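You operate a simulated robot arm through the tools that you are given. There is no shell and no other tool. Be economical: measure what you need, move in short steps, check, and stop when the job is done.

The job below is to be done with a simulated robot arm. You get a single attempt, and the scene is never put back.

## Task
Move the rack's out-of-date cans to the tray and load the new corn can.
Fine: all months are this year's; out are those whose month lies before the month on the card; the other cans stay; the corn goes to the second spot of the lamp-side lane; push the rack in.

Only the result counts: the job must be done as asked and must still hold three seconds after the hand-in. Knocking over, shifting, dropping, spilling or breaking anything else fails it.

## Robot
A 6-joint arm with a two-finger parallel gripper, fixed in place. Base frame: the origin is at the foot of the arm, x ahead of it, y to its left, z up. Readings come in mm, rad, newtons and seconds.
Its first joint turns from -2.897 to 2.897 rad. Payload 3.91 kg.
Tool frame: the origin (TCP) lies between the finger pads and is the grasp point; the fingertips stand 30 mm ahead of it; z points along the fingers, y is the line along which they close. Largest opening 110 mm; finger width 20, thickness 10; the body of the gripper, 48 by 112 mm, starts 55 mm behind the TCP.
Orientation is that of the tool frame in the base frame, as [roll, pitch, yaw] about the fixed x, y, z axes, in that order (R = Rz(yaw) Ry(pitch) Rx(roll)). With the fingers straight down and closing along the base's y, the tool's x points along the base's -x, its y along +y and its z along -z.

## Interface
- The arm moves only by the tool send_rows. Its argument "steps" is one flat list of numbers, 7 for each row, row after row: the closure in counts, from 0 (fully open) to 255 (shut), then the shift along the tool's x, y, z in mm, then the turn, a rotation vector about the tool's x, y, z in rad. In form: [jaw, tx, ty, tz, rx, ry, rz, jaw, tx, ty, tz, rx, ry, rz, ...]. A call has 1 to 12 rows; each row is the pose to reach, as a shift and turn from the pose commanded when the call began, along the tool's axes at that moment. Rows are played at 5 a second. More than 50 mm and 0.15 rad between two rows, or a gripper value outside its range, and nothing of the call is played. Where a pose cannot be reached the arm comes as near as it can. A force on the tool above 40 N (or 10 N above the force at the start of the call, whichever is more), or a blocked arm, ends the call early, and 0.2 s more pass. The fingers move at their own pace (about 45 mm/s each) and stop on an object; they squeeze with about 33 N. The grip force told is the motor's: it shows also when the fingers shut on nothing. Time passes only in rows, and 0.2 s behind the last, so rows that repeat a pose let the fingers close. The reply holds the time, the measured pose of the TCP, the force on the tool along the base axes, the opening and the grip force, in the units named above and with some noise.
- Cameras (640 x 400 px; columns grow to the right, rows downward): "scene" is fixed at [220.9, 499.6, 1209.2]; the picture's right is [-0.97, -0.25, 0.00], its down [-0.09, 0.34, -0.94] and it looks along [0.24, -0.91, -0.35] (base axes); focal length 334 px, centre (320, 200). "wrist" rides on the gripper at [71, 22, -107] in the tool frame; the picture's right is [-0.29, 0.96, 0.00], its down [-0.76, -0.23, -0.61] and it looks along [-0.58, -0.18, 0.79] (tool axes); focal length 243 px, centre (320, 200). There is no depth. A picture from a camera that has moved, and an enlarged one, comes with that camera's place and axes in the base frame and with its lens.
- grab_frame(camera): a new picture of that camera. The clock stands still meanwhile.
- slide_trunk(by): slides the trunk up (or, below 0, down) by that many mm; the arm rides with it, the base frame stays. It gives what a move gives, with no picture.
- inspect(camera, box): a new picture of the part [left, top, right, bottom] of that camera's present view, enlarged. The clock stands still meanwhile.
- finish_job(): hands the job in; it is judged then, once.

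Go step by step. Nothing tells you positions but the pictures and the camera data: compare them with the known pose of the tool, close in by small moves and look again before you grip or let go. The budget is 120 turns and 68 pictures, counting those below and the enlarged ones. Unless the task says otherwise, let go and move clear before handing in, and close with one line.

The tools are called after ">>>" as name(argument=value, ...) on one line, values as JSON. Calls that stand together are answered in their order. send_rows: Moves the arm, as the interface text tells. Its arguments: {"type":"object","properties":{"steps":{"type":"array"}},"required":["steps"]} The other tools are called the same way: slide_trunk (by) slides the trunk up or down; grab_frame (camera) takes a picture; inspect (camera, box) takes an enlarged picture of a part of a camera's view; finish_job () hands the job in.

At the start:

```text
time_s: 0.0
ee_pos: [277.5, -285.2, 1148.6]
orientation: [-3.14, 0.0, 3.141]
contact_force: [0.1, 0.0, 0.0]
grip_width: 109.8
finger_force: 0.0
trunk travel left (down, up): [-450.0, 140.0]
```

scene: 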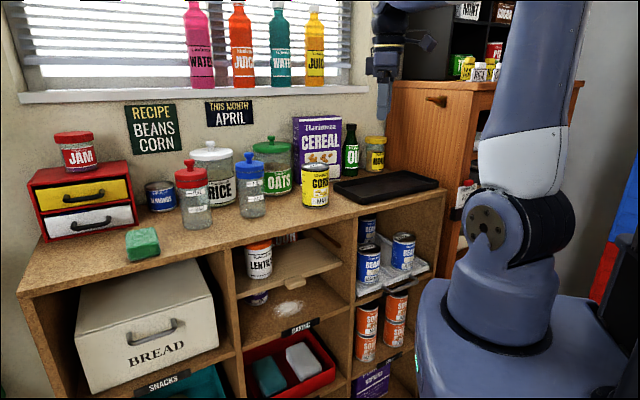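
wrist: 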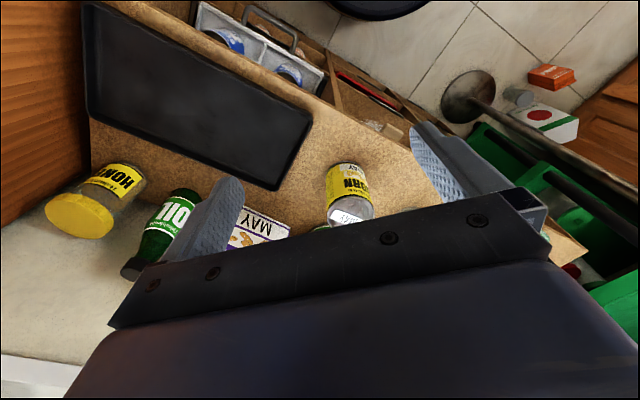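

I see a shelf with a pulled-out rack of cans, a black tray and a corn can on the counter, and a card reading "THIS MONTH APRIL". I'll take enlarged views of the rack and the corn.

>>> inspect(camera="scene", box=[340, 200, 450, 300])

>>> inspect(camera="scene", box=[270, 120, 450, 232])

>>> inspect(camera="wrist", box=[160, 0, 400, 150])

```text
4.00 times, centred on (395, 250) of scene
camera zoom: at [220.9, 499.6, 1209.2], right [-0.97, -0.25, 0.0], down [-0.09, 0.34, -0.94], along [0.24, -0.91, -0.35], focal length 1337 px, centre (20, 0)
```

zoom: 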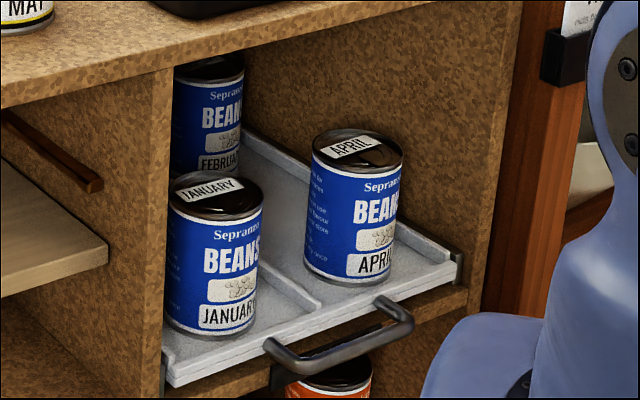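

```text
3.56 times, centred on (360, 176) of scene
camera zoom: at [220.9, 499.6, 1209.2], right [-0.97, -0.25, 0.0], down [-0.09, 0.34, -0.94], along [0.24, -0.91, -0.35], focal length 1189 px, centre (178, 285)
```

zoom: 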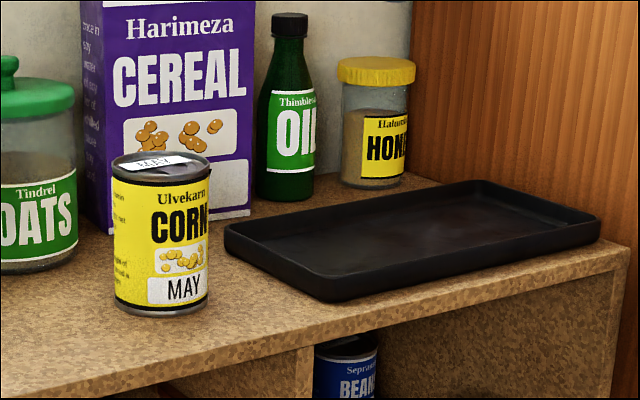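

```text
2.67 times, centred on (280, 75) of wrist
camera zoom: at [206.6, -262.4, 1255.4], right [0.29, 0.96, 0.0], down [0.76, -0.23, 0.61], along [0.58, -0.18, -0.79], focal length 647 px, centre (427, 533)
```

zoom: 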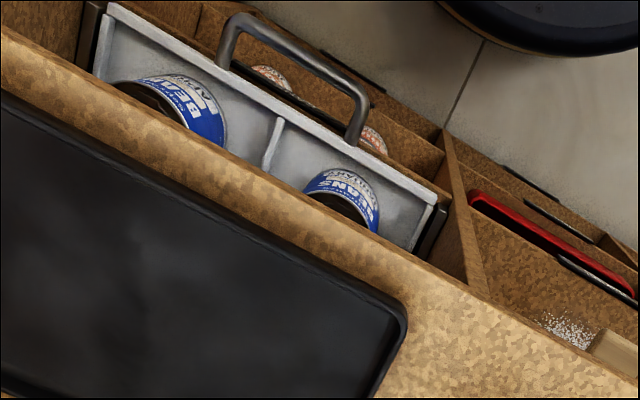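

The shelf front runs at about 45° to the base, with outward normal about (-0.71, 0.71). The rack holds JANUARY and FEBRUARY on the left and APRIL on the right; the card says APRIL, so January and February go. I'll turn the wrist square to the shelf and look for the lamp and any hidden cans.

>>> send_rows(steps=[0, 0, 0, 0, 0, 0, 0.131, 0, 0, 0, 0, 0, 0, 0.262, 0, 0, 0, 0, 0, 0, 0.393, 0, 0, 0, 0, 0, 0, 0.524, 0, 0, 0, 0, 0, 0, 0.655, 0, 0, 0, 0, 0, 0, 0.785])

>>> grab_frame(camera="wrist")

>>> grab_frame(camera="scene")

```text
time_s: 1.4
ee_pos: [276.7, -284.9, 1149.1]
orientation: [-3.14, -0.001, 2.356]
contact_force: [0.0, 0.1, 0.6]
grip_width: 110.1
finger_force: 0.0
trunk travel left (down, up): [-450.0, 140.0]
```

```text
62 pictures are left
camera wrist: at [243.0, -218.0, 1255.1], right [0.88, 0.47, 0.0], down [0.37, -0.7, 0.61], along [0.29, -0.54, -0.79], focal length 243 px, centre (320, 200)
```

wrist: 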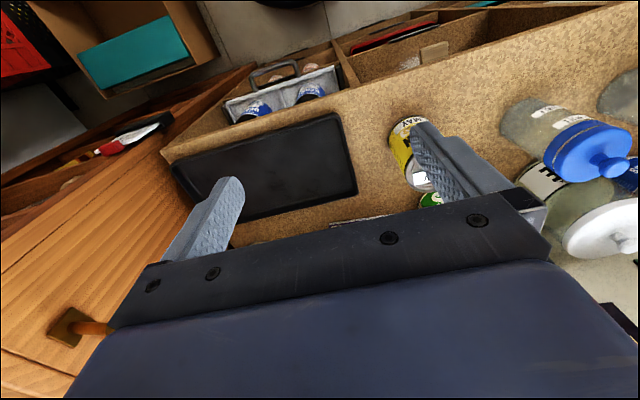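

```text
61 pictures are left
```

scene: 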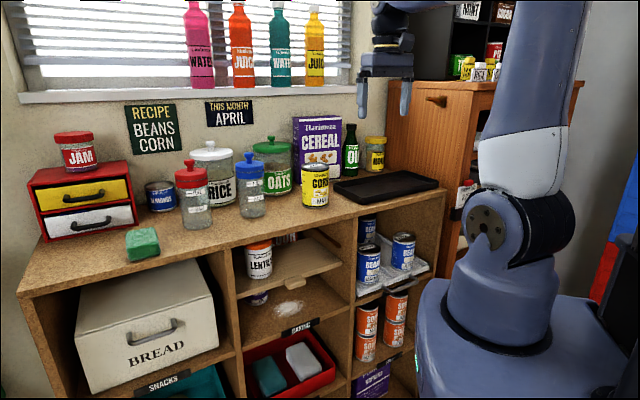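

The fixed camera doesn't show the lamp. The first wrist view showed a pole on a round base near (720, 350), so I'll turn and tilt the wrist camera that way to check it.

>>> send_rows(steps=[0, 0, 0, 0, 0, 0, -0.14, 0, 0, 0, 0, 0, 0, -0.28, 0, 0, 0, 0, 0, 0, -0.42, 0, 0, 0, 0, 0, 0, -0.56, 0, 0, 0, 0, 0, 0, -0.7, 0, 0, 0, 0, 0, 0, -0.84, 0, 0, 0, 0, 0, 0, -0.98, 0, 0, 0, 0, 0, 0, -1.12, 0, 0, 0, 0, 0, 0, -1.26, 0, 0, 0, 0, 0, 0, -1.4, 0, 0, 0, 0, 0, 0, -1.54])

>>> send_rows(steps=[0, 0, 0, 0, 0, -0.14, 0, 0, 0, 0, 0, 0, -0.28, 0, 0, 0, 0, 0, 0, -0.42, 0, 0, 0, 0, 0, 0, -0.56, 0])

>>> grab_frame(camera="wrist")

```text
time_s: 3.8
ee_pos: [277.7, -285.4, 1149.9]
orientation: [3.14, 0.001, -2.383]
contact_force: [0.4, -0.6, -0.2]
grip_width: 109.8
finger_force: 0.0
trunk travel left (down, up): [-450.0, 140.0]
```

```text
time_s: 4.8
ee_pos: [277.4, -285.6, 1149.6]
orientation: [3.141, 0.562, -2.387]
contact_force: [-0.8, -0.2, -0.7]
grip_width: 110.3
finger_force: 0.1
trunk travel left (down, up): [-450.0, 140.0]
```

```text
60 pictures are left
camera wrist: at [177.5, -348.6, 1201.0], right [-0.48, 0.87, 0.15], down [0.39, 0.05, 0.92], along [0.79, 0.5, -0.36], focal length 243 px, centre (320, 200)
```

wrist: 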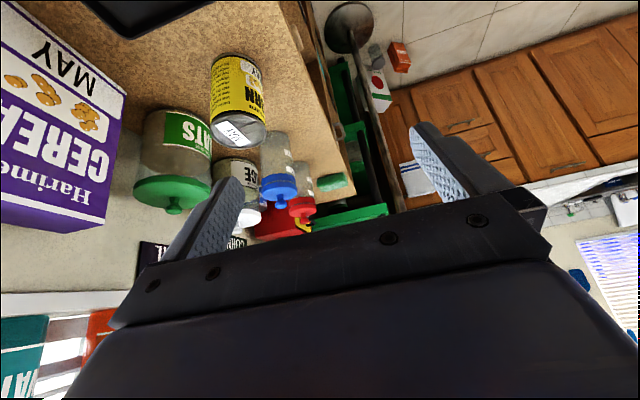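

The pole runs up behind the gripper. I'll turn a bit to see its top.

>>> send_rows(steps=[0, 0, 0, 0, 0, -0.14, 0, 0, 0, 0, 0, 0, -0.28, 0, 0, 0, 0, 0, 0, -0.42, 0, 0, 0, 0, 0, 0, -0.56, 0, 0, 0, 0, 0, 0.13, -0.56, 0, 0, 0, 0, 0, 0.25, -0.54, 0, 0, 0, 0, 0, 0.37, -0.5, 0])

>>> grab_frame(camera="wrist")

```text
time_s: 6.4
ee_pos: [277.2, -284.3, 1148.9]
orientation: [-2.63, 1.041, -2.209]
contact_force: [-0.8, -0.2, 0.0]
grip_width: 109.7
finger_force: 0.1
trunk travel left (down, up): [-450.0, 140.0]
```

```text
59 pictures are left
camera wrist: at [156.6, -327.9, 1128.6], right [-0.34, 0.94, 0.01], down [-0.18, -0.08, 0.98], along [0.92, 0.33, 0.2], focal length 243 px, centre (320, 200)
```

wrist: 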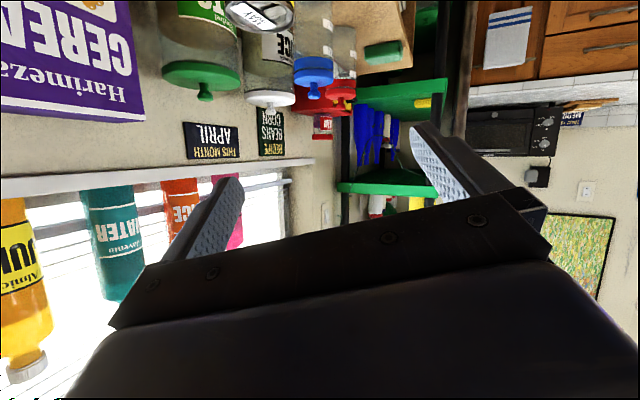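

>>> send_rows(steps=[0, 0, 0, 0, 0.112, 0.032, 0.057, 0, 0, 0, 0, 0.224, 0.064, 0.114, 0, 0, 0, 0, 0.336, 0.096, 0.171, 0, 0, 0, 0, 0.448, 0.128, 0.228, 0, 0, 0, 0, 0.56, 0.16, 0.285])

>>> grab_frame(camera="wrist")

```text
time_s: 7.6
ee_pos: [276.9, -284.6, 1147.6]
orientation: [-2.632, 1.044, -2.86]
contact_force: [-0.1, -0.9, 0.3]
grip_width: 110.1
finger_force: 0.0
trunk travel left (down, up): [-450.0, 140.0]
```

```text
58 pictures are left
camera wrist: at [154.3, -245.3, 1128.1], right [0.3, 0.96, 0.02], down [-0.19, 0.04, 0.98], along [0.94, -0.29, 0.2], focal length 243 px, centre (320, 200)
```

wrist: 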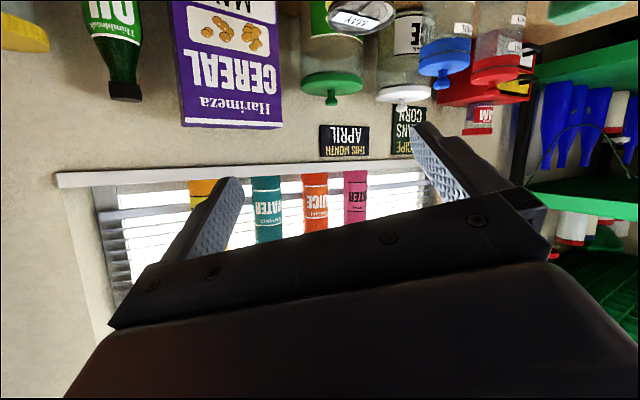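

>>> send_rows(steps=[0, 0, 0, 0, -0.112, -0.032, -0.057, 0, 0, 0, 0, -0.224, -0.064, -0.114, 0, 0, 0, 0, -0.27, -0.077, -0.137])

>>> grab_frame(camera="wrist")

```text
time_s: 8.4
ee_pos: [276.1, -284.6, 1148.9]
orientation: [-2.632, 1.041, -2.543]
contact_force: [0.9, 0.3, -0.2]
grip_width: 109.6
finger_force: 0.1
trunk travel left (down, up): [-450.0, 140.0]
```

```text
57 pictures are left
camera wrist: at [148.5, -285.4, 1128.3], right [-0.02, 1.0, 0.02], down [-0.2, -0.02, 0.98], along [0.98, 0.01, 0.2], focal length 243 px, centre (320, 200)
```

wrist: 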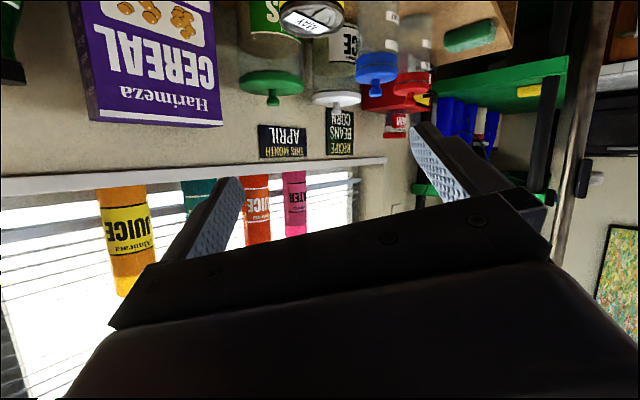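

>>> send_rows(steps=[0, 0, 0, 0, 0.038, -0.13, 0, 0, 0, 0, 0, 0.076, -0.26, 0, 0, 0, 0, 0, 0.114, -0.39, 0, 0, 0, 0, 0, 0.152, -0.52, 0])

>>> grab_frame(camera="wrist")

```text
time_s: 9.4
ee_pos: [276.4, -285.2, 1149.8]
orientation: [-1.26, 1.278, -1.253]
contact_force: [-0.4, 0.7, -0.4]
grip_width: 110.1
finger_force: 0.1
trunk travel left (down, up): [-450.0, 140.0]
```

```text
56 pictures are left
camera wrist: at [177.3, -285.0, 1065.0], right [-0.02, 1.0, 0.02], down [-0.68, -0.02, 0.74], along [0.74, 0.0, 0.68], focal length 243 px, centre (320, 200)
```

wrist: 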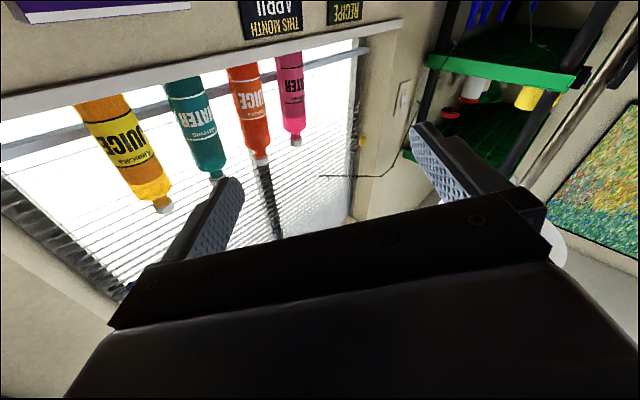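

The white shade on that pole makes it a floor lamp, off the +a end of the shelf. So the lamp-side lane is the left one, holding January and February. I'll undo the turns.

>>> send_rows(steps=[0, 0, 0, 0, -0.038, 0.13, 0, 0, 0, 0, 0, -0.076, 0.26, 0, 0, 0, 0, 0, -0.114, 0.39, 0, 0, 0, 0, 0, -0.152, 0.52, 0])

>>> send_rows(steps=[0, 0, 0, 0, -0.1, -0.028, -0.05, 0, 0, 0, 0, -0.2, -0.056, -0.1, 0, 0, 0, 0, -0.29, -0.083, -0.148])

>>> send_rows(steps=[0, 0, 0, 0, -0.074, 0.1, 0, 0, 0, 0, 0, -0.148, 0.2, 0, 0, 0, 0, 0, -0.222, 0.3, 0, 0, 0, 0, 0, -0.296, 0.4, 0, 0, 0, 0, 0, -0.37, 0.5, 0])

>>> send_rows(steps=[0, 0, 0, 0, 0, 0.14, 0, 0, 0, 0, 0, 0, 0.28, 0, 0, 0, 0, 0, 0, 0.42, 0, 0, 0, 0, 0, 0, 0.56, 0])

```text
time_s: 10.4
ee_pos: [277.5, -285.2, 1148.5]
orientation: [-2.635, 1.04, -2.547]
contact_force: [-0.5, 0.6, -1.1]
grip_width: 109.7
finger_force: 0.1
trunk travel left (down, up): [-450.0, 140.0]
```

```text
time_s: 11.2
ee_pos: [276.5, -285.8, 1148.4]
orientation: [-2.632, 1.04, -2.205]
contact_force: [-0.2, -0.3, -0.2]
grip_width: 110.0
finger_force: 0.0
trunk travel left (down, up): [-450.0, 140.0]
```

```text
time_s: 12.4
ee_pos: [276.6, -284.9, 1148.9]
orientation: [3.139, 0.559, -2.387]
contact_force: [-0.2, -1.0, -0.3]
grip_width: 110.2
finger_force: 0.0
trunk travel left (down, up): [-450.0, 140.0]
```

```text
time_s: 13.4
ee_pos: [277.1, -286.1, 1150.2]
orientation: [-3.14, -0.001, -2.387]
contact_force: [0.0, -0.1, -0.4]
grip_width: 109.8
finger_force: 0.1
trunk travel left (down, up): [-450.0, 140.0]
```

>>> send_rows(steps=[0, 0, 0, 0, 0, 0, 0.14, 0, 0, 0, 0, 0, 0, 0.28, 0, 0, 0, 0, 0, 0, 0.42, 0, 0, 0, 0, 0, 0, 0.56, 0, 0, 0, 0, 0, 0, 0.7, 0, 0, 0, 0, 0, 0, 0.84, 0, 0, 0, 0, 0, 0, 0.98, 0, 0, 0, 0, 0, 0, 1.12, 0, 0, 0, 0, 0, 0, 1.26, 0, 0, 0, 0, 0, 0, 1.4, 0, 0, 0, 0, 0, 0, 1.54])

>>> send_rows(steps=[0, 35, -25, 0, 0, 0, 0, 0, 70, -50, 0, 0, 0, 0, 0, 75, -55, 45, 0, 0, 0, 0, 75, -55, 90, 0, 0, 0, 0, 75, -55, 135, 0, 0, 0, 0, 75, -55, 180, 0, 0, 0, 0, 75, -55, 225, 0, 0, 0, 0, 75, -55, 265, 0, 0, 0])

>>> grab_frame(camera="wrist")

>>> grab_frame(camera="scene")

```text
time_s: 15.8
ee_pos: [277.2, -285.1, 1148.9]
orientation: [-3.141, 0.001, 2.353]
contact_force: [0.1, -0.6, 0.8]
grip_width: 109.8
finger_force: 0.0
trunk travel left (down, up): [-450.0, 140.0]
```

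```text
time_s: 17.6
ee_pos: [183.9, -269.4, 884.5]
orientation: [3.141, 0.001, 2.356]
contact_force: [0.3, 0.2, -0.7]
grip_width: 110.2
finger_force: 0.1
trunk travel left (down, up): [-450.0, 140.0]
```

```text
55 pictures are left
camera wrist: at [149.9, -203.4, 990.5], right [0.88, 0.47, 0.0], down [0.37, -0.7, 0.61], along [0.29, -0.54, -0.79], focal length 243 px, centre (320, 200)
```

wrist: 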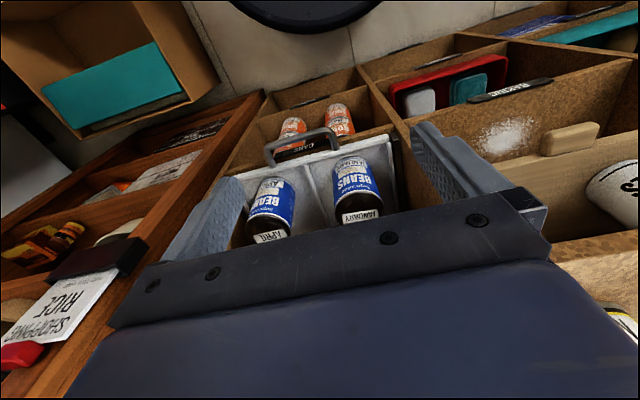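

```text
54 pictures are left
```

scene: 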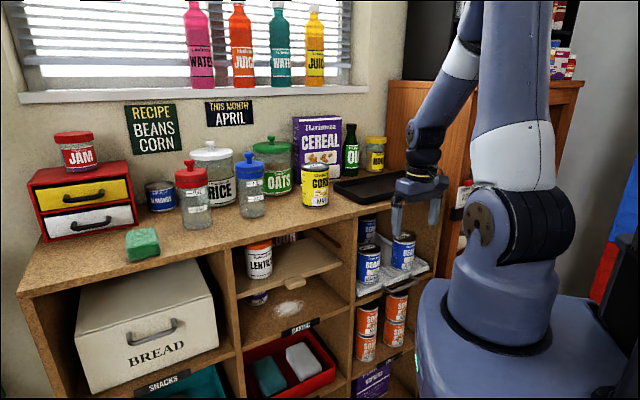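

Now the rack can be seen from the front. I'll enlarge it to measure.

>>> inspect(camera="wrist", box=[220, 90, 420, 250])

```text
2.50 times, centred on (320, 170) of wrist
camera zoom: at [149.9, -203.4, 990.5], right [0.88, 0.47, 0.0], down [0.37, -0.7, 0.61], along [0.29, -0.54, -0.79], focal length 606 px, centre (320, 275)
```

zoom: 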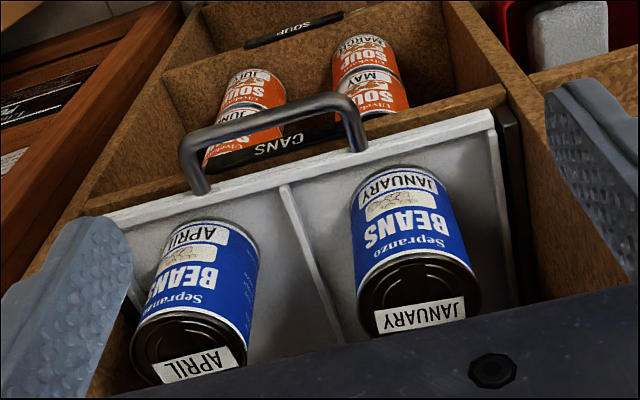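

Measured in shelf coordinates (a = along the shelf toward the lamp, d = depth inward):
- **January:** about a = -48, d = 463.
- **April:** about a = -187, d = 468.
- **February:** behind April, at about a = -185, d = 650.
- **Handle:** about a = -113, d = 385, z = 645.

I'll pull the rack out by its handle, so I'm turning the jaws to close across the bar.

>>> send_rows(steps=[60, 0, 0, 0, 0, 0, -0.143, 120, 0, 0, 0, 0, 0, -0.286, 150, 0, 0, 0, 0, 0, -0.429, 150, 0, 0, 0, 0, 0, -0.571, 150, 0, 0, 0, 0, 0, -0.714, 150, 0, 0, 0, 0, 0, -0.857, 150, 0, 0, 0, 0, 0, -1.0, 150, 0, 0, 0, 0, 0, -1.143, 150, 0, 0, 0, 0, 0, -1.286, 150, 0, 0, 0, 0, 0, -1.429, 150, 0, 0, 0, 0, 0, -1.571])

>>> send_rows(steps=[150, 0, 0, 0, 0.13, 0, 0, 150, 0, 0, 0, 0.26, 0, 0, 150, 0, 0, 0, 0.39, 0, 0, 150, 0, 0, 0, 0.52, 0, 0])

```text
time_s: 20.0
ee_pos: [185.5, -271.6, 884.4]
orientation: [-3.142, 0.0, -2.353]
contact_force: [0.1, 0.0, 0.2]
grip_width: 45.2
finger_force: 0.0
trunk travel left (down, up): [-450.0, 140.0]
```

```text
time_s: 21.0
ee_pos: [190.1, -271.5, 902.4]
orientation: [-2.625, -0.003, -2.359]
contact_force: [-0.4, 0.3, -0.4]
grip_width: 45.4
finger_force: 0.1
out of reach, approached as far as the arm can: row 4
trunk travel left (down, up): [-450.0, 140.0]
```

>>> send_rows(steps=[150, 14, 10, 41, 0, 0, 0, 150, 28, 19, 82, 0, 0, 0, 150, 41, 28, 123, 0, 0, 0, 150, 55, 38, 165, 0, 0, 0])

>>> grab_frame(camera="wrist")

>>> grab_frame(camera="scene")

```text
time_s: 21.7
ee_pos: [212.6, -321.3, 885.5]
orientation: [-2.632, 0.002, -2.358]
contact_force: [-10.7, 7.6, 3.3]
grip_width: 40.7
finger_force: 0.0
out of reach, approached as far as the arm can: row 1, 2, 3
trunk travel left (down, up): [-450.0, 140.0]
stopped in row 3: the force on the tool passed its limit (the readings are from after the stop); the commanded pose is now the measured one
```

```text
52 pictures are left
camera wrist: at [114.0, -320.6, 968.1], right [-0.38, 0.8, -0.47], down [0.47, 0.6, 0.65], along [0.8, 0.03, -0.61], focal length 243 px, centre (320, 200)
```

wrist: 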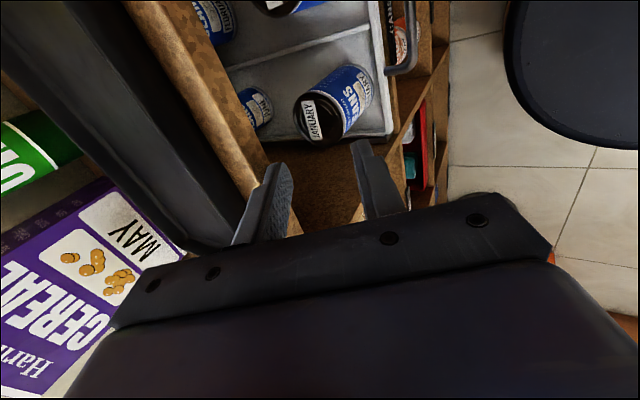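

```text
51 pictures are left
```

scene: 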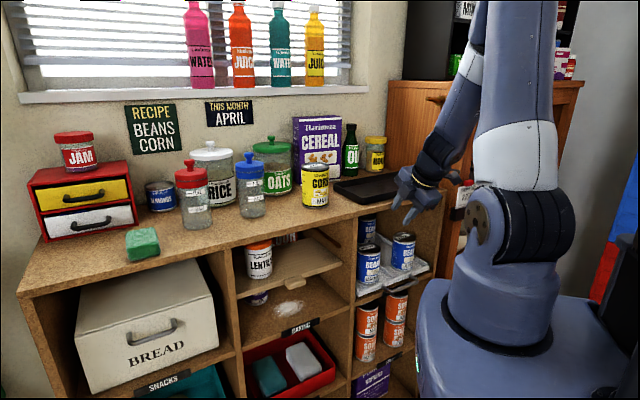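

The inner finger brushed the counter edge, so the arm is too high for this pose and needs the trunk lowered. I can also see another can behind January, so I'll enlarge that.

>>> inspect(camera="wrist", box=[180, 0, 400, 150])

>>> send_rows(steps=[150, 0, 20, 0, 0, 0, 0, 150, 0, 40, -11, 0, 0, 0, 150, 0, 52, -30, 0, 0, 0])

```text
2.67 times, centred on (290, 75) of wrist
camera zoom: at [114.0, -320.6, 968.1], right [-0.38, 0.8, -0.47], down [0.47, 0.6, 0.65], along [0.8, 0.03, -0.61], focal length 647 px, centre (400, 533)
```

zoom: 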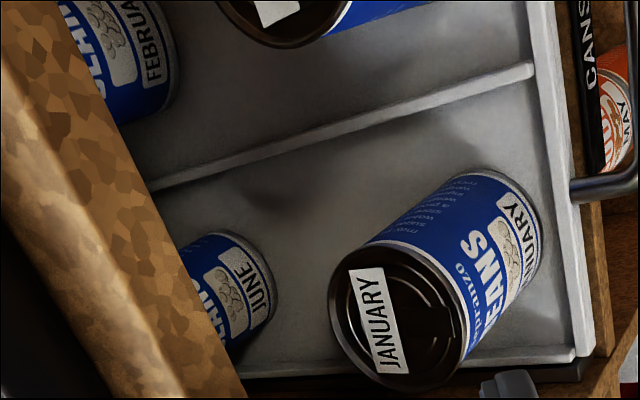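

```text
time_s: 22.5
ee_pos: [179.5, -279.2, 902.5]
orientation: [-2.636, 0.001, -2.356]
contact_force: [-0.9, -0.1, 0.4]
grip_width: 45.1
finger_force: 0.1
out of reach, approached as far as the arm can: row 1, 2, 3
trunk travel left (down, up): [-450.0, 140.0]
```

The left lane has JANUARY in front and JUNE well behind it with an empty spot between. The right lane has APRIL in front and FEBRUARY behind. I've backed off, and next I'll lower the trunk.

>>> slide_trunk(by=-150)

>>> grab_frame(camera="wrist")

```text
time_s: 24.2
ee_pos: [179.8, -279.4, 752.3]
orientation: [-2.636, 0.002, -2.355]
contact_force: [0.1, 0.4, -0.8]
grip_width: 45.5
finger_force: 0.0
trunk travel left (down, up): [-300.0, 290.0]
```

```text
49 pictures are left
camera wrist: at [79.6, -279.4, 835.2], right [-0.39, 0.8, -0.46], down [0.47, 0.6, 0.64], along [0.79, 0.03, -0.61], focal length 243 px, centre (320, 200)
```

wrist: 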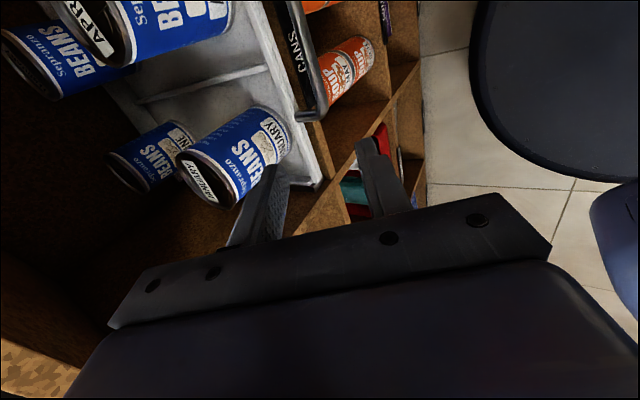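

>>> inspect(camera="wrist", box=[230, 0, 350, 140])

```text
2.86 times, centred on (290, 70) of wrist
camera zoom: at [79.6, -279.4, 835.2], right [-0.39, 0.8, -0.46], down [0.47, 0.6, 0.64], along [0.79, 0.03, -0.61], focal length 693 px, centre (406, 571)
```

zoom: 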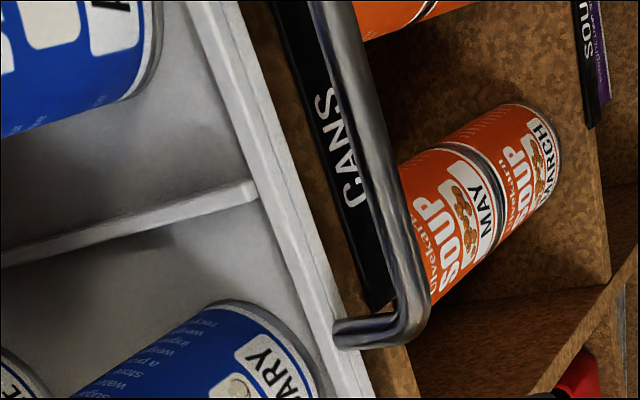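

From two wrist views, the handle bar is at about a = -63 to -181, d = 397, z = 616, and the rack front is at about d = 431. I'll lower the trunk a bit more and reduce the tilt.

>>> slide_trunk(by=-100)

>>> send_rows(steps=[197, 0, 0, 0, -0.1, 0, 0, 197, 0, 0, 0, -0.2, 0, 0])

```text
time_s: 25.6
ee_pos: [180.4, -280.2, 653.0]
orientation: [-2.636, 0.002, -2.355]
contact_force: [0.2, -0.7, 0.4]
grip_width: 45.3
finger_force: 0.0
trunk travel left (down, up): [-200.0, 390.0]
```

```text
time_s: 26.2
ee_pos: [179.7, -281.4, 652.0]
orientation: [-2.835, -0.001, -2.357]
contact_force: [0.5, -1.3, -0.3]
grip_width: 24.8
finger_force: 0.0
trunk travel left (down, up): [-200.0, 390.0]
```

>>> send_rows(steps=[197, 0, -10, -31.5, 0, 0, 0, 197, 24, -34, -24, 0, 0, 0, 197, 48, -57.6, -16.4, 0, 0, 0])

>>> grab_frame(camera="wrist")

>>> inspect(camera="scene", box=[340, 160, 460, 310])

```text
time_s: 27.0
ee_pos: [181.3, -349.9, 686.6]
orientation: [-2.836, 0.001, -2.357]
contact_force: [-0.2, -0.3, -0.3]
grip_width: 24.9
finger_force: 0.1
trunk travel left (down, up): [-200.0, 390.0]
```

```text
47 pictures are left
camera wrist: at [93.9, -362.2, 781.5], right [-0.44, 0.85, -0.29], down [0.56, 0.51, 0.65], along [0.7, 0.12, -0.7], focal length 243 px, centre (320, 200)
```

wrist: 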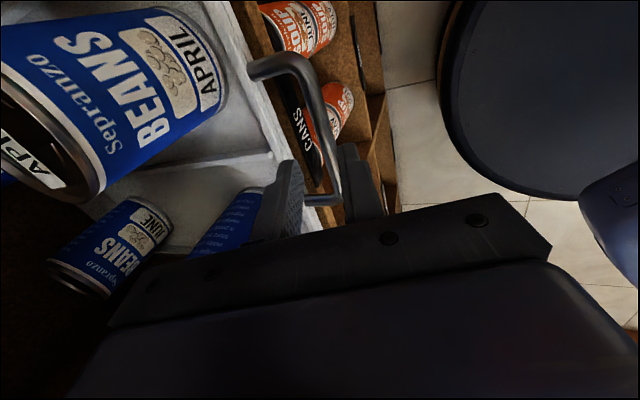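

```text
2.67 times, centred on (400, 235) of scene
camera zoom: at [220.9, 499.6, 1209.2], right [-0.97, -0.25, 0.0], down [-0.09, 0.34, -0.94], along [0.24, -0.91, -0.35], focal length 892 px, centre (107, 107)
```

zoom: 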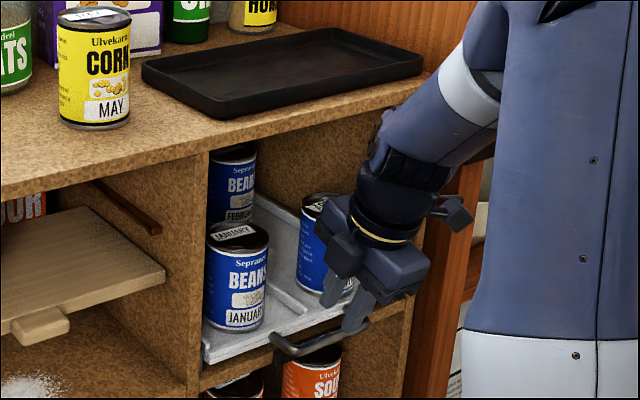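

The bar lies between the fingers. I'll go down along the tool axis and look before closing.

>>> send_rows(steps=[197, 0, 0, 25, 0, 0, 0, 197, 0, 0, 50, 0, 0, 0])

>>> inspect(camera="wrist", box=[220, 20, 420, 220])

```text
time_s: 27.6
ee_pos: [193.1, -360.8, 637.6]
orientation: [-2.836, 0.003, -2.358]
contact_force: [0.0, 0.4, 0.4]
grip_width: 25.0
finger_force: 0.0
trunk travel left (down, up): [-200.0, 390.0]
```

```text
2.00 times, centred on (320, 120) of wrist
camera zoom: at [105.4, -373.4, 732.6], right [-0.44, 0.85, -0.29], down [0.56, 0.51, 0.65], along [0.7, 0.12, -0.7], focal length 485 px, centre (320, 360)
```

zoom: 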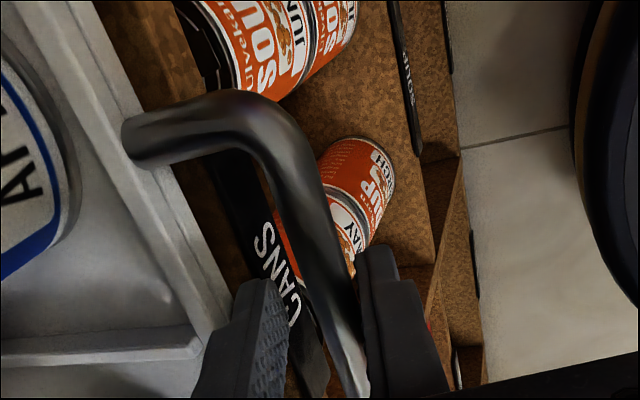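

>>> send_rows(steps=[197, 0, 4, 5, 0, 0, 0, 197, 0, 5, 12, 0, 0, 0, 255, 0, 5, 12, 0, 0, 0, 255, 0, 5, 12, 0, 0, 0, 255, 0, 5, 12, 0, 0, 0])

>>> inspect(camera="wrist", box=[220, 20, 420, 220])

```text
time_s: 28.1
ee_pos: [192.1, -362.0, 635.4]
orientation: [-2.823, -0.003, -2.357]
contact_force: [-0.7, 12.3, 27.0]
grip_width: 25.1
finger_force: 0.1
trunk travel left (down, up): [-200.0, 390.0]
stopped in row 2: the force on the tool passed its limit (the readings are from after the stop); the commanded pose is now the measured one
```

```text
2.00 times, centred on (320, 120) of wrist
camera zoom: at [104.1, -371.5, 729.7], right [-0.44, 0.85, -0.3], down [0.56, 0.52, 0.65], along [0.7, 0.12, -0.7], focal length 485 px, centre (320, 360)
```

zoom: 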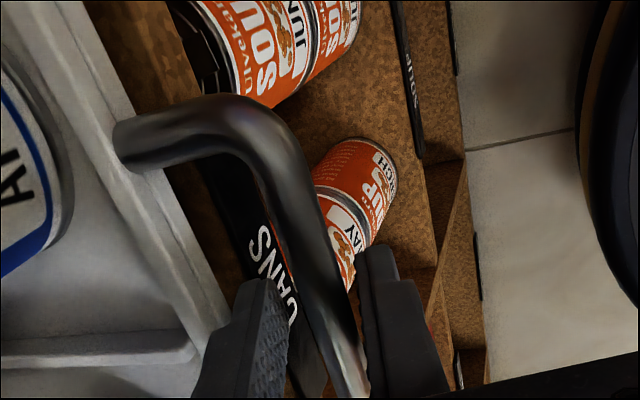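

Something under the fingertips stopped the descent, and the bar looks to be between the pads. I'll back up 2 mm and close.

>>> send_rows(steps=[197, 0, 0, -2, 0, 0, 0, 225, 0, 0, -2, 0, 0, 0, 255, 0, 0, -2, 0, 0, 0, 255, 0, 0, -2, 0, 0, 0, 255, 0, 0, -2, 0, 0, 0])

>>> inspect(camera="wrist", box=[220, 20, 420, 220])

```text
time_s: 29.3
ee_pos: [188.5, -358.8, 634.0]
orientation: [-2.833, 0.002, -2.359]
contact_force: [-10.5, 13.7, 6.8]
grip_width: 11.5
finger_force: 44.4
trunk travel left (down, up): [-200.0, 390.0]
```

```text
2.00 times, centred on (320, 120) of wrist
camera zoom: at [102.0, -370.8, 728.3], right [-0.44, 0.85, -0.29], down [0.56, 0.51, 0.65], along [0.7, 0.12, -0.7], focal length 485 px, centre (320, 360)
```

zoom: 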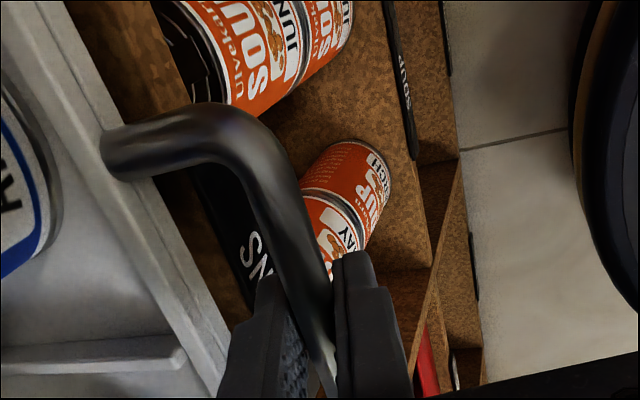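

The bar is gripped (11.5 mm wide). I'll pull outward slowly.

>>> send_rows(steps=[255, 0, 5.7, -1.8, 0, 0, 0, 255, 0, 11.4, -3.6, 0, 0, 0, 255, 0, 19, -6, 0, 0, 0, 255, 0, 28.6, -9, 0, 0, 0, 255, 0, 38, -12, 0, 0, 0, 255, 0, 47.7, -15, 0, 0, 0, 255, 0, 53, -16.8, 0, 0, 0, 255, 0, 57, -18, 0, 0, 0])

>>> grab_frame(camera="scene")

```text
time_s: 31.1
ee_pos: [148.8, -318.2, 634.4]
orientation: [-2.832, -0.002, -2.36]
contact_force: [-3.5, -3.2, -16.1]
grip_width: 11.7
finger_force: 45.1
trunk travel left (down, up): [-200.0, 390.0]
```

```text
42 pictures are left
```

scene: 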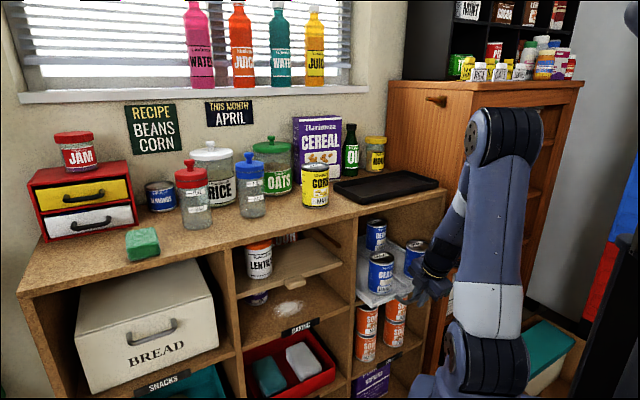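

The rack slides freely and the cans came with it. I'll keep pulling.

>>> send_rows(steps=[255, 0, 5.7, -1.8, 0, 0, 0, 255, 0, 14, -4.4, 0, 0, 0, 255, 0, 23, -7.3, 0, 0, 0, 255, 0, 33, -10.4, 0, 0, 0, 255, 0, 43, -13.5, 0, 0, 0, 255, 0, 53, -16.7, 0, 0, 0, 255, 0, 63, -19.9, 0, 0, 0, 255, 0, 72, -22.7, 0, 0, 0, 255, 0, 79, -25, 0, 0, 0, 255, 0, 84, -26.5, 0, 0, 0])

>>> grab_frame(camera="scene")

```text
time_s: 33.3
ee_pos: [87.2, -256.3, 634.9]
orientation: [-2.828, -0.002, -2.359]
contact_force: [-2.8, -4.1, -15.9]
grip_width: 11.5
finger_force: 44.7
trunk travel left (down, up): [-200.0, 390.0]
```

```text
41 pictures are left
```

scene: 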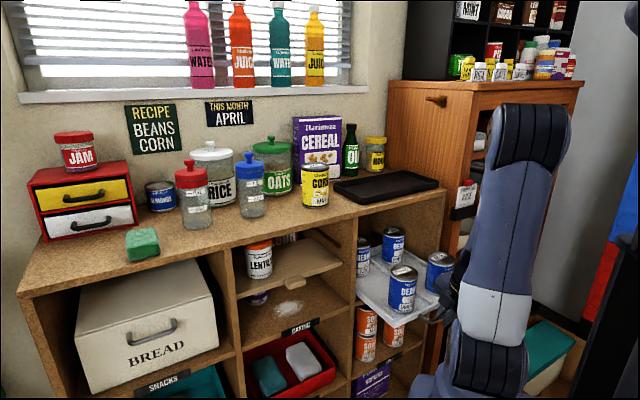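

>>> send_rows(steps=[255, 0, 5.7, -1.8, 0, 0, 0, 255, 0, 14, -4.4, 0, 0, 0, 255, 0, 23, -7.3, 0, 0, 0, 255, 0, 31, -9.8, 0, 0, 0, 255, 0, 38, -12, 0, 0, 0, 255, 0, 43, -13.6, 0, 0, 0])

>>> grab_frame(camera="scene")

>>> grab_frame(camera="wrist")

```text
time_s: 34.1
ee_pos: [70.5, -239.5, 634.2]
orientation: [-2.835, 0.0, -2.36]
contact_force: [-6.0, -6.3, -29.0]
grip_width: 11.5
finger_force: 44.9
out of reach, approached as far as the arm can: row 4
trunk travel left (down, up): [-200.0, 390.0]
stopped in row 4: the force on the tool passed its limit (the readings are from after the stop); the commanded pose is now the measured one
```

```text
40 pictures are left
```

scene: 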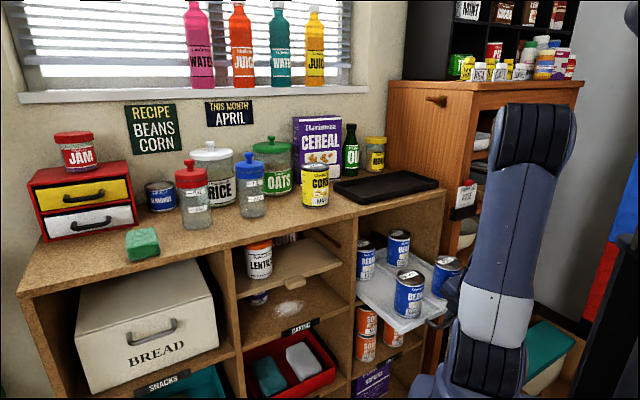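

```text
39 pictures are left
camera wrist: at [-17.1, -251.1, 728.7], right [-0.44, 0.85, -0.29], down [0.56, 0.51, 0.65], along [0.7, 0.12, -0.7], focal length 243 px, centre (320, 200)
```

wrist: 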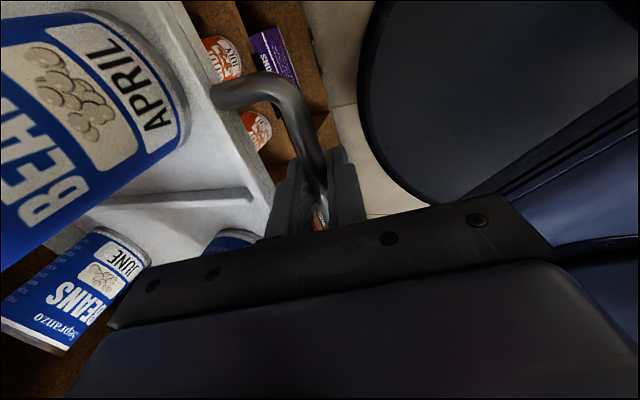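

The rack is out by about 168 mm, the arm's limit in this pose. I'll release the bar and rise straight up.

>>> send_rows(steps=[220, 0, 0, 0, 0, 0, 0, 190, 0, 0, 0, 0, 0, 0, 190, 0, 0, 0, 0, 0, 0, 190, 0, -6, -19, 0, 0, 0, 190, 0, -15, -47, 0, 0, 0, 190, 0, -27, -86, 0, 0, 0, 190, 0, -39, -124, 0, 0, 0, 190, 0, -51, -162, 0, 0, 0, 190, 0, -60, -190, 0, 0, 0])

```text
time_s: 36.1
ee_pos: [70.6, -237.2, 834.2]
orientation: [-2.833, -0.001, -2.356]
contact_force: [0.4, -0.3, -0.9]
grip_width: 28.0
finger_force: 0.0
trunk travel left (down, up): [-200.0, 390.0]
```

Clear of the handle. I'll untilt, turn the jaws to close along the shelf, and open them.

>>> send_rows(steps=[190, 0, 0, 0, -0.1, 0, 0, 150, 0, 0, 0, -0.2, 0, 0, 100, 0, 0, 0, -0.308, 0, 0])

>>> send_rows(steps=[0, 0, 0, 0, 0, 0, 0.143, 0, 0, 0, 0, 0, 0, 0.286, 0, 0, 0, 0, 0, 0, 0.429, 0, 0, 0, 0, 0, 0, 0.571, 0, 0, 0, 0, 0, 0, 0.714, 0, 0, 0, 0, 0, 0, 0.857, 0, 0, 0, 0, 0, 0, 1.0, 0, 0, 0, 0, 0, 0, 1.143, 0, 0, 0, 0, 0, 0, 1.286, 0, 0, 0, 0, 0, 0, 1.429, 0, 0, 0, 0, 0, 0, 1.571])

>>> grab_frame(camera="wrist")

```text
time_s: 36.9
ee_pos: [70.8, -238.4, 834.4]
orientation: [3.141, -0.003, -2.358]
contact_force: [-0.7, -0.5, 0.3]
grip_width: 67.0
finger_force: 0.0
trunk travel left (down, up): [-200.0, 390.0]
```

```text
time_s: 39.3
ee_pos: [71.3, -238.0, 835.2]
orientation: [-3.14, 0.001, 2.354]
contact_force: [-0.6, 0.1, 1.4]
grip_width: 110.0
finger_force: 0.1
trunk travel left (down, up): [-200.0, 390.0]
```

```text
38 pictures are left
camera wrist: at [36.5, -171.3, 940.5], right [0.88, 0.47, 0.0], down [0.37, -0.7, 0.61], along [0.28, -0.54, -0.79], focal length 243 px, centre (320, 200)
```

wrist: 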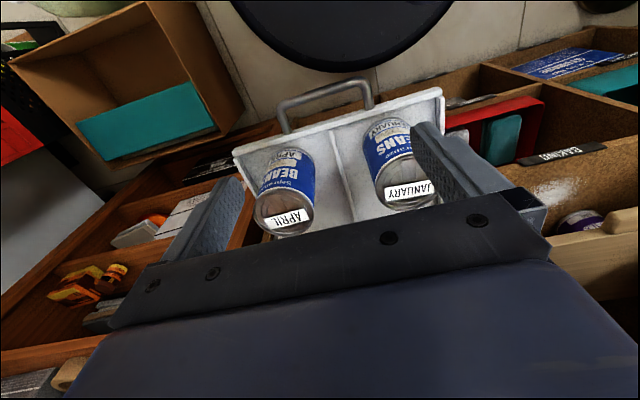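

January's lid is at about (a -52, d 300) and April's at (-185, 300). I'll move above January and check.

>>> send_rows(steps=[0, -27, 22, 0, 0, 0, 0, 0, -54, 44, 0, 0, 0, 0, 0, -81, 66, 0, 0, 0, 0, 0, -81, 66, 30, 0, 0, 0])

>>> grab_frame(camera="wrist")

>>> inspect(camera="scene", box=[340, 180, 500, 340])

```text
time_s: 40.3
ee_pos: [173.5, -247.2, 803.7]
orientation: [-3.14, 0.004, 2.356]
contact_force: [0.8, -0.6, -0.2]
grip_width: 110.0
finger_force: 0.0
trunk travel left (down, up): [-200.0, 390.0]
```

```text
37 pictures are left
camera wrist: at [139.6, -180.7, 909.3], right [0.88, 0.47, 0.0], down [0.37, -0.7, 0.61], along [0.29, -0.54, -0.79], focal length 243 px, centre (320, 200)
```

wrist: 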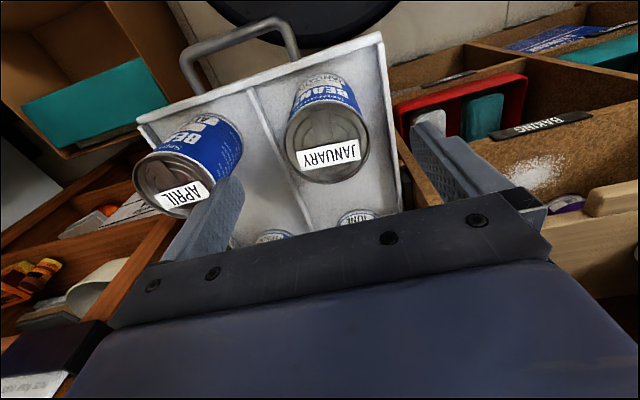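

```text
2.50 times, centred on (420, 260) of scene
camera zoom: at [220.9, 499.6, 1209.2], right [-0.97, -0.25, 0.0], down [-0.09, 0.34, -0.94], along [0.24, -0.91, -0.35], focal length 836 px, centre (70, 50)
```

zoom: 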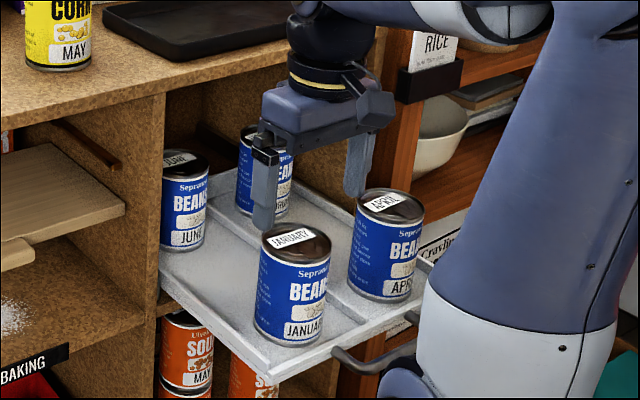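

Aligned: January's lid is at (-49, 303). I'll descend and grip.

>>> send_rows(steps=[0, -5, 3, 30, 0, 0, 0, 0, -5, 3, 60, 0, 0, 0, 0, -5, 3, 88, 0, 0, 0, 120, -5, 3, 88, 0, 0, 0, 255, -5, 3, 88, 0, 0, 0, 255, -5, 3, 88, 0, 0, 0, 255, -5, 3, 88, 0, 0, 0])

```text
time_s: 41.9
ee_pos: [179.2, -251.7, 714.0]
orientation: [-3.14, 0.0, 2.357]
contact_force: [0.4, -0.1, 0.5]
grip_width: 67.6
finger_force: 32.9
trunk travel left (down, up): [-200.0, 390.0]
```

January is gripped (67.6 mm). I'll lift it a little, then raise the trunk straight up.

>>> send_rows(steps=[255, 0, 0, -10, 0, 0, 0, 255, 0, 0, -30, 0, 0, 0, 255, 0, 0, -60, 0, 0, 0])

>>> slide_trunk(by=280)

>>> grab_frame(camera="wrist")

>>> grab_frame(camera="scene")

```text
time_s: 42.7
ee_pos: [181.7, -251.4, 776.9]
orientation: [-3.14, 0.0, 2.354]
contact_force: [-0.3, -1.1, -4.0]
grip_width: 67.7
finger_force: 33.4
trunk travel left (down, up): [-200.0, 390.0]
```

```text
time_s: 45.5
ee_pos: [181.5, -251.6, 1057.1]
orientation: [-3.14, 0.003, 2.353]
contact_force: [-0.1, -0.2, -4.6]
grip_width: 67.6
finger_force: 32.7
trunk travel left (down, up): [-480.0, 110.0]
```

```text
35 pictures are left
camera wrist: at [146.6, -184.3, 1162.9], right [0.88, 0.47, 0.0], down [0.37, -0.7, 0.61], along [0.29, -0.54, -0.79], focal length 243 px, centre (320, 200)
```

wrist: 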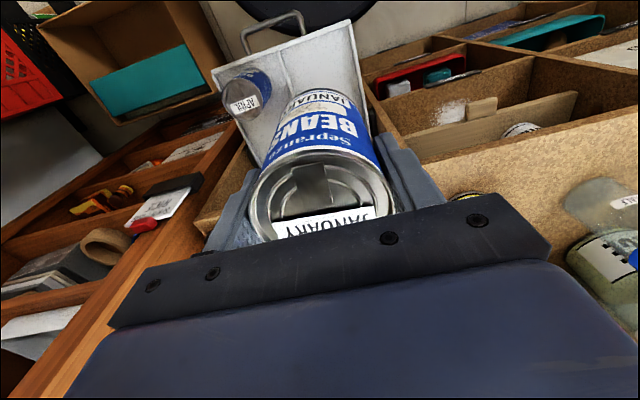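

```text
34 pictures are left
```

scene: 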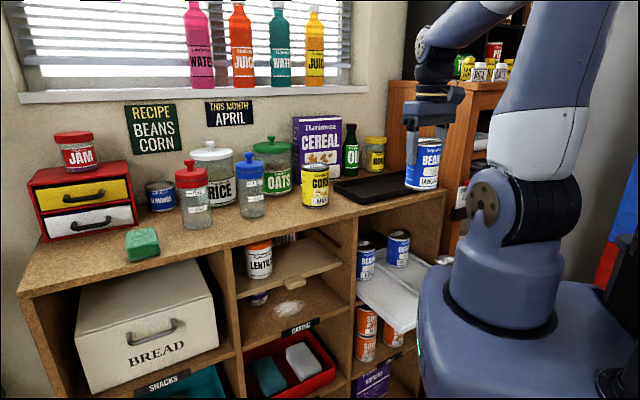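

Tray estimate: a from -290 to 0, d from 450 to 596, rim z about 890. I'll carry January over it, to about a = -80, d = 522.

>>> send_rows(steps=[255, -20, -3, 0, 0, 0, 0, 255, -50, -8, 0, 0, 0, 0, 255, -85, -13, 0, 0, 0, 0, 255, -120, -18, 0, 0, 0, 0, 255, -155, -23, 0, 0, 0, 0, 255, -190, -28, 0, 0, 0, 0, 255, -208, -30, 0, 0, 0, 0, 255, -215, -30, 0, 0, 0, 0, 255, -215, -30, 40, 0, 0, 0])

>>> grab_frame(camera="wrist")

>>> inspect(camera="scene", box=[290, 80, 450, 220])

```text
time_s: 47.5
ee_pos: [312.2, -424.4, 1017.5]
orientation: [-3.141, 0.001, 2.356]
contact_force: [0.3, -0.2, -4.2]
grip_width: 67.9
finger_force: 33.1
trunk travel left (down, up): [-480.0, 110.0]
```

```text
33 pictures are left
camera wrist: at [278.1, -357.0, 1123.1], right [0.88, 0.47, 0.0], down [0.37, -0.7, 0.61], along [0.29, -0.54, -0.79], focal length 243 px, centre (320, 200)
```

wrist: 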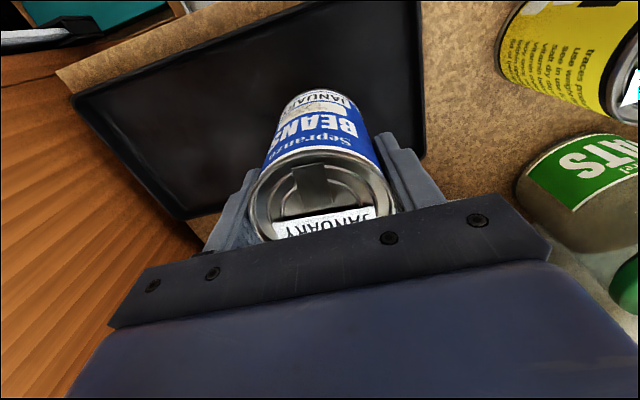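

```text
2.86 times, centred on (370, 150) of scene
camera zoom: at [220.9, 499.6, 1209.2], right [-0.97, -0.25, 0.0], down [-0.09, 0.34, -0.94], along [0.24, -0.91, -0.35], focal length 955 px, centre (177, 343)
```

zoom: 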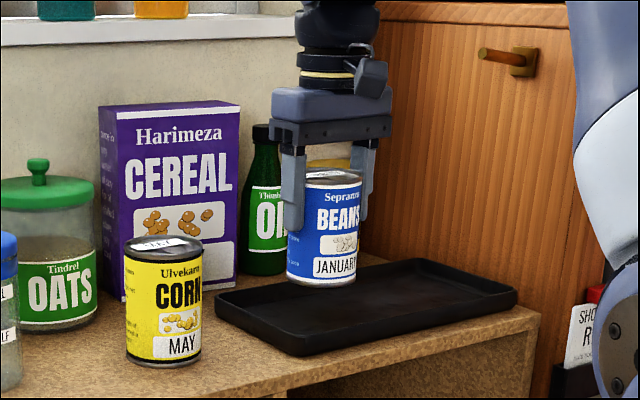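

January is over the tray interior. I'll lower it in small steps until I feel contact.

>>> send_rows(steps=[255, 0, 0, 15, 0, 0, 0, 255, 0, 0, 30, 0, 0, 0, 255, 0, 0, 44, 0, 0, 0, 255, 0, 0, 47, 0, 0, 0])

>>> inspect(camera="scene", box=[330, 130, 450, 220])

```text
time_s: 48.5
ee_pos: [312.2, -423.3, 973.8]
orientation: [-3.139, 0.009, 2.354]
contact_force: [2.2, 1.0, 30.9]
grip_width: 67.2
finger_force: 33.2
trunk travel left (down, up): [-480.0, 110.0]
```

```text
4.44 times, centred on (390, 175) of scene
camera zoom: at [220.9, 499.6, 1209.2], right [-0.97, -0.25, 0.0], down [-0.09, 0.34, -0.94], along [0.24, -0.91, -0.35], focal length 1486 px, centre (9, 311)
```

zoom: 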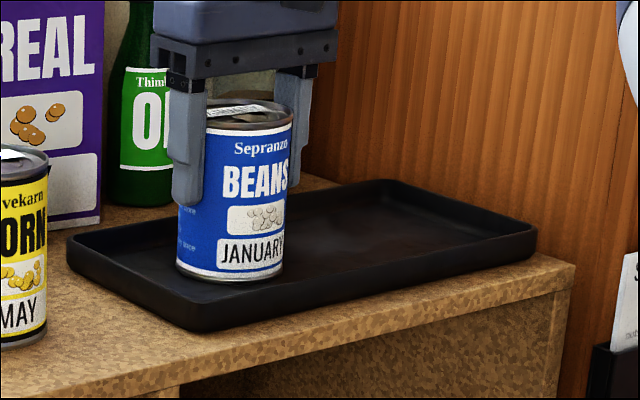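

It's standing on the tray floor. I'll ease up 1 mm, open and rise.

>>> send_rows(steps=[255, 0, 0, -2.5, 0, 0, 0, 180, 0, 0, -2.5, 0, 0, 0, 90, 0, 0, -2.5, 0, 0, 0, 0, 0, 0, -2.5, 0, 0, 0, 0, 0, 0, -2.5, 0, 0, 0, 0, 0, 0, -2.5, 0, 0, 0, 0, 0, 0, -40, 0, 0, 0, 0, 0, 0, -85, 0, 0, 0])

>>> grab_frame(camera="wrist")

```text
time_s: 50.4
ee_pos: [311.3, -423.8, 1055.8]
orientation: [-3.14, 0.001, 2.355]
contact_force: [-0.4, -0.5, 1.0]
grip_width: 110.0
finger_force: 0.0
trunk travel left (down, up): [-480.0, 110.0]
```

```text
30 pictures are left
camera wrist: at [277.0, -357.6, 1161.2], right [0.88, 0.47, 0.0], down [0.37, -0.7, 0.61], along [0.29, -0.54, -0.79], focal length 243 px, centre (320, 200)
```

wrist: 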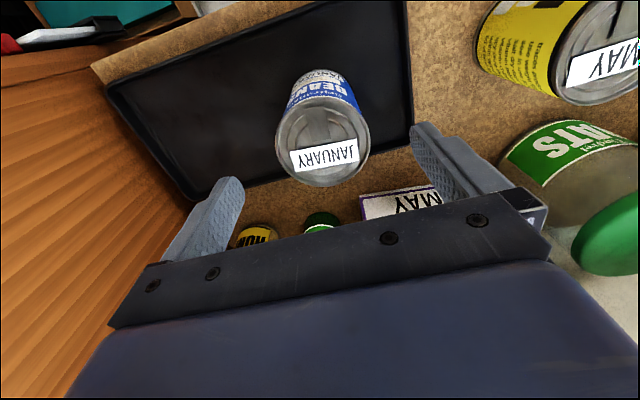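

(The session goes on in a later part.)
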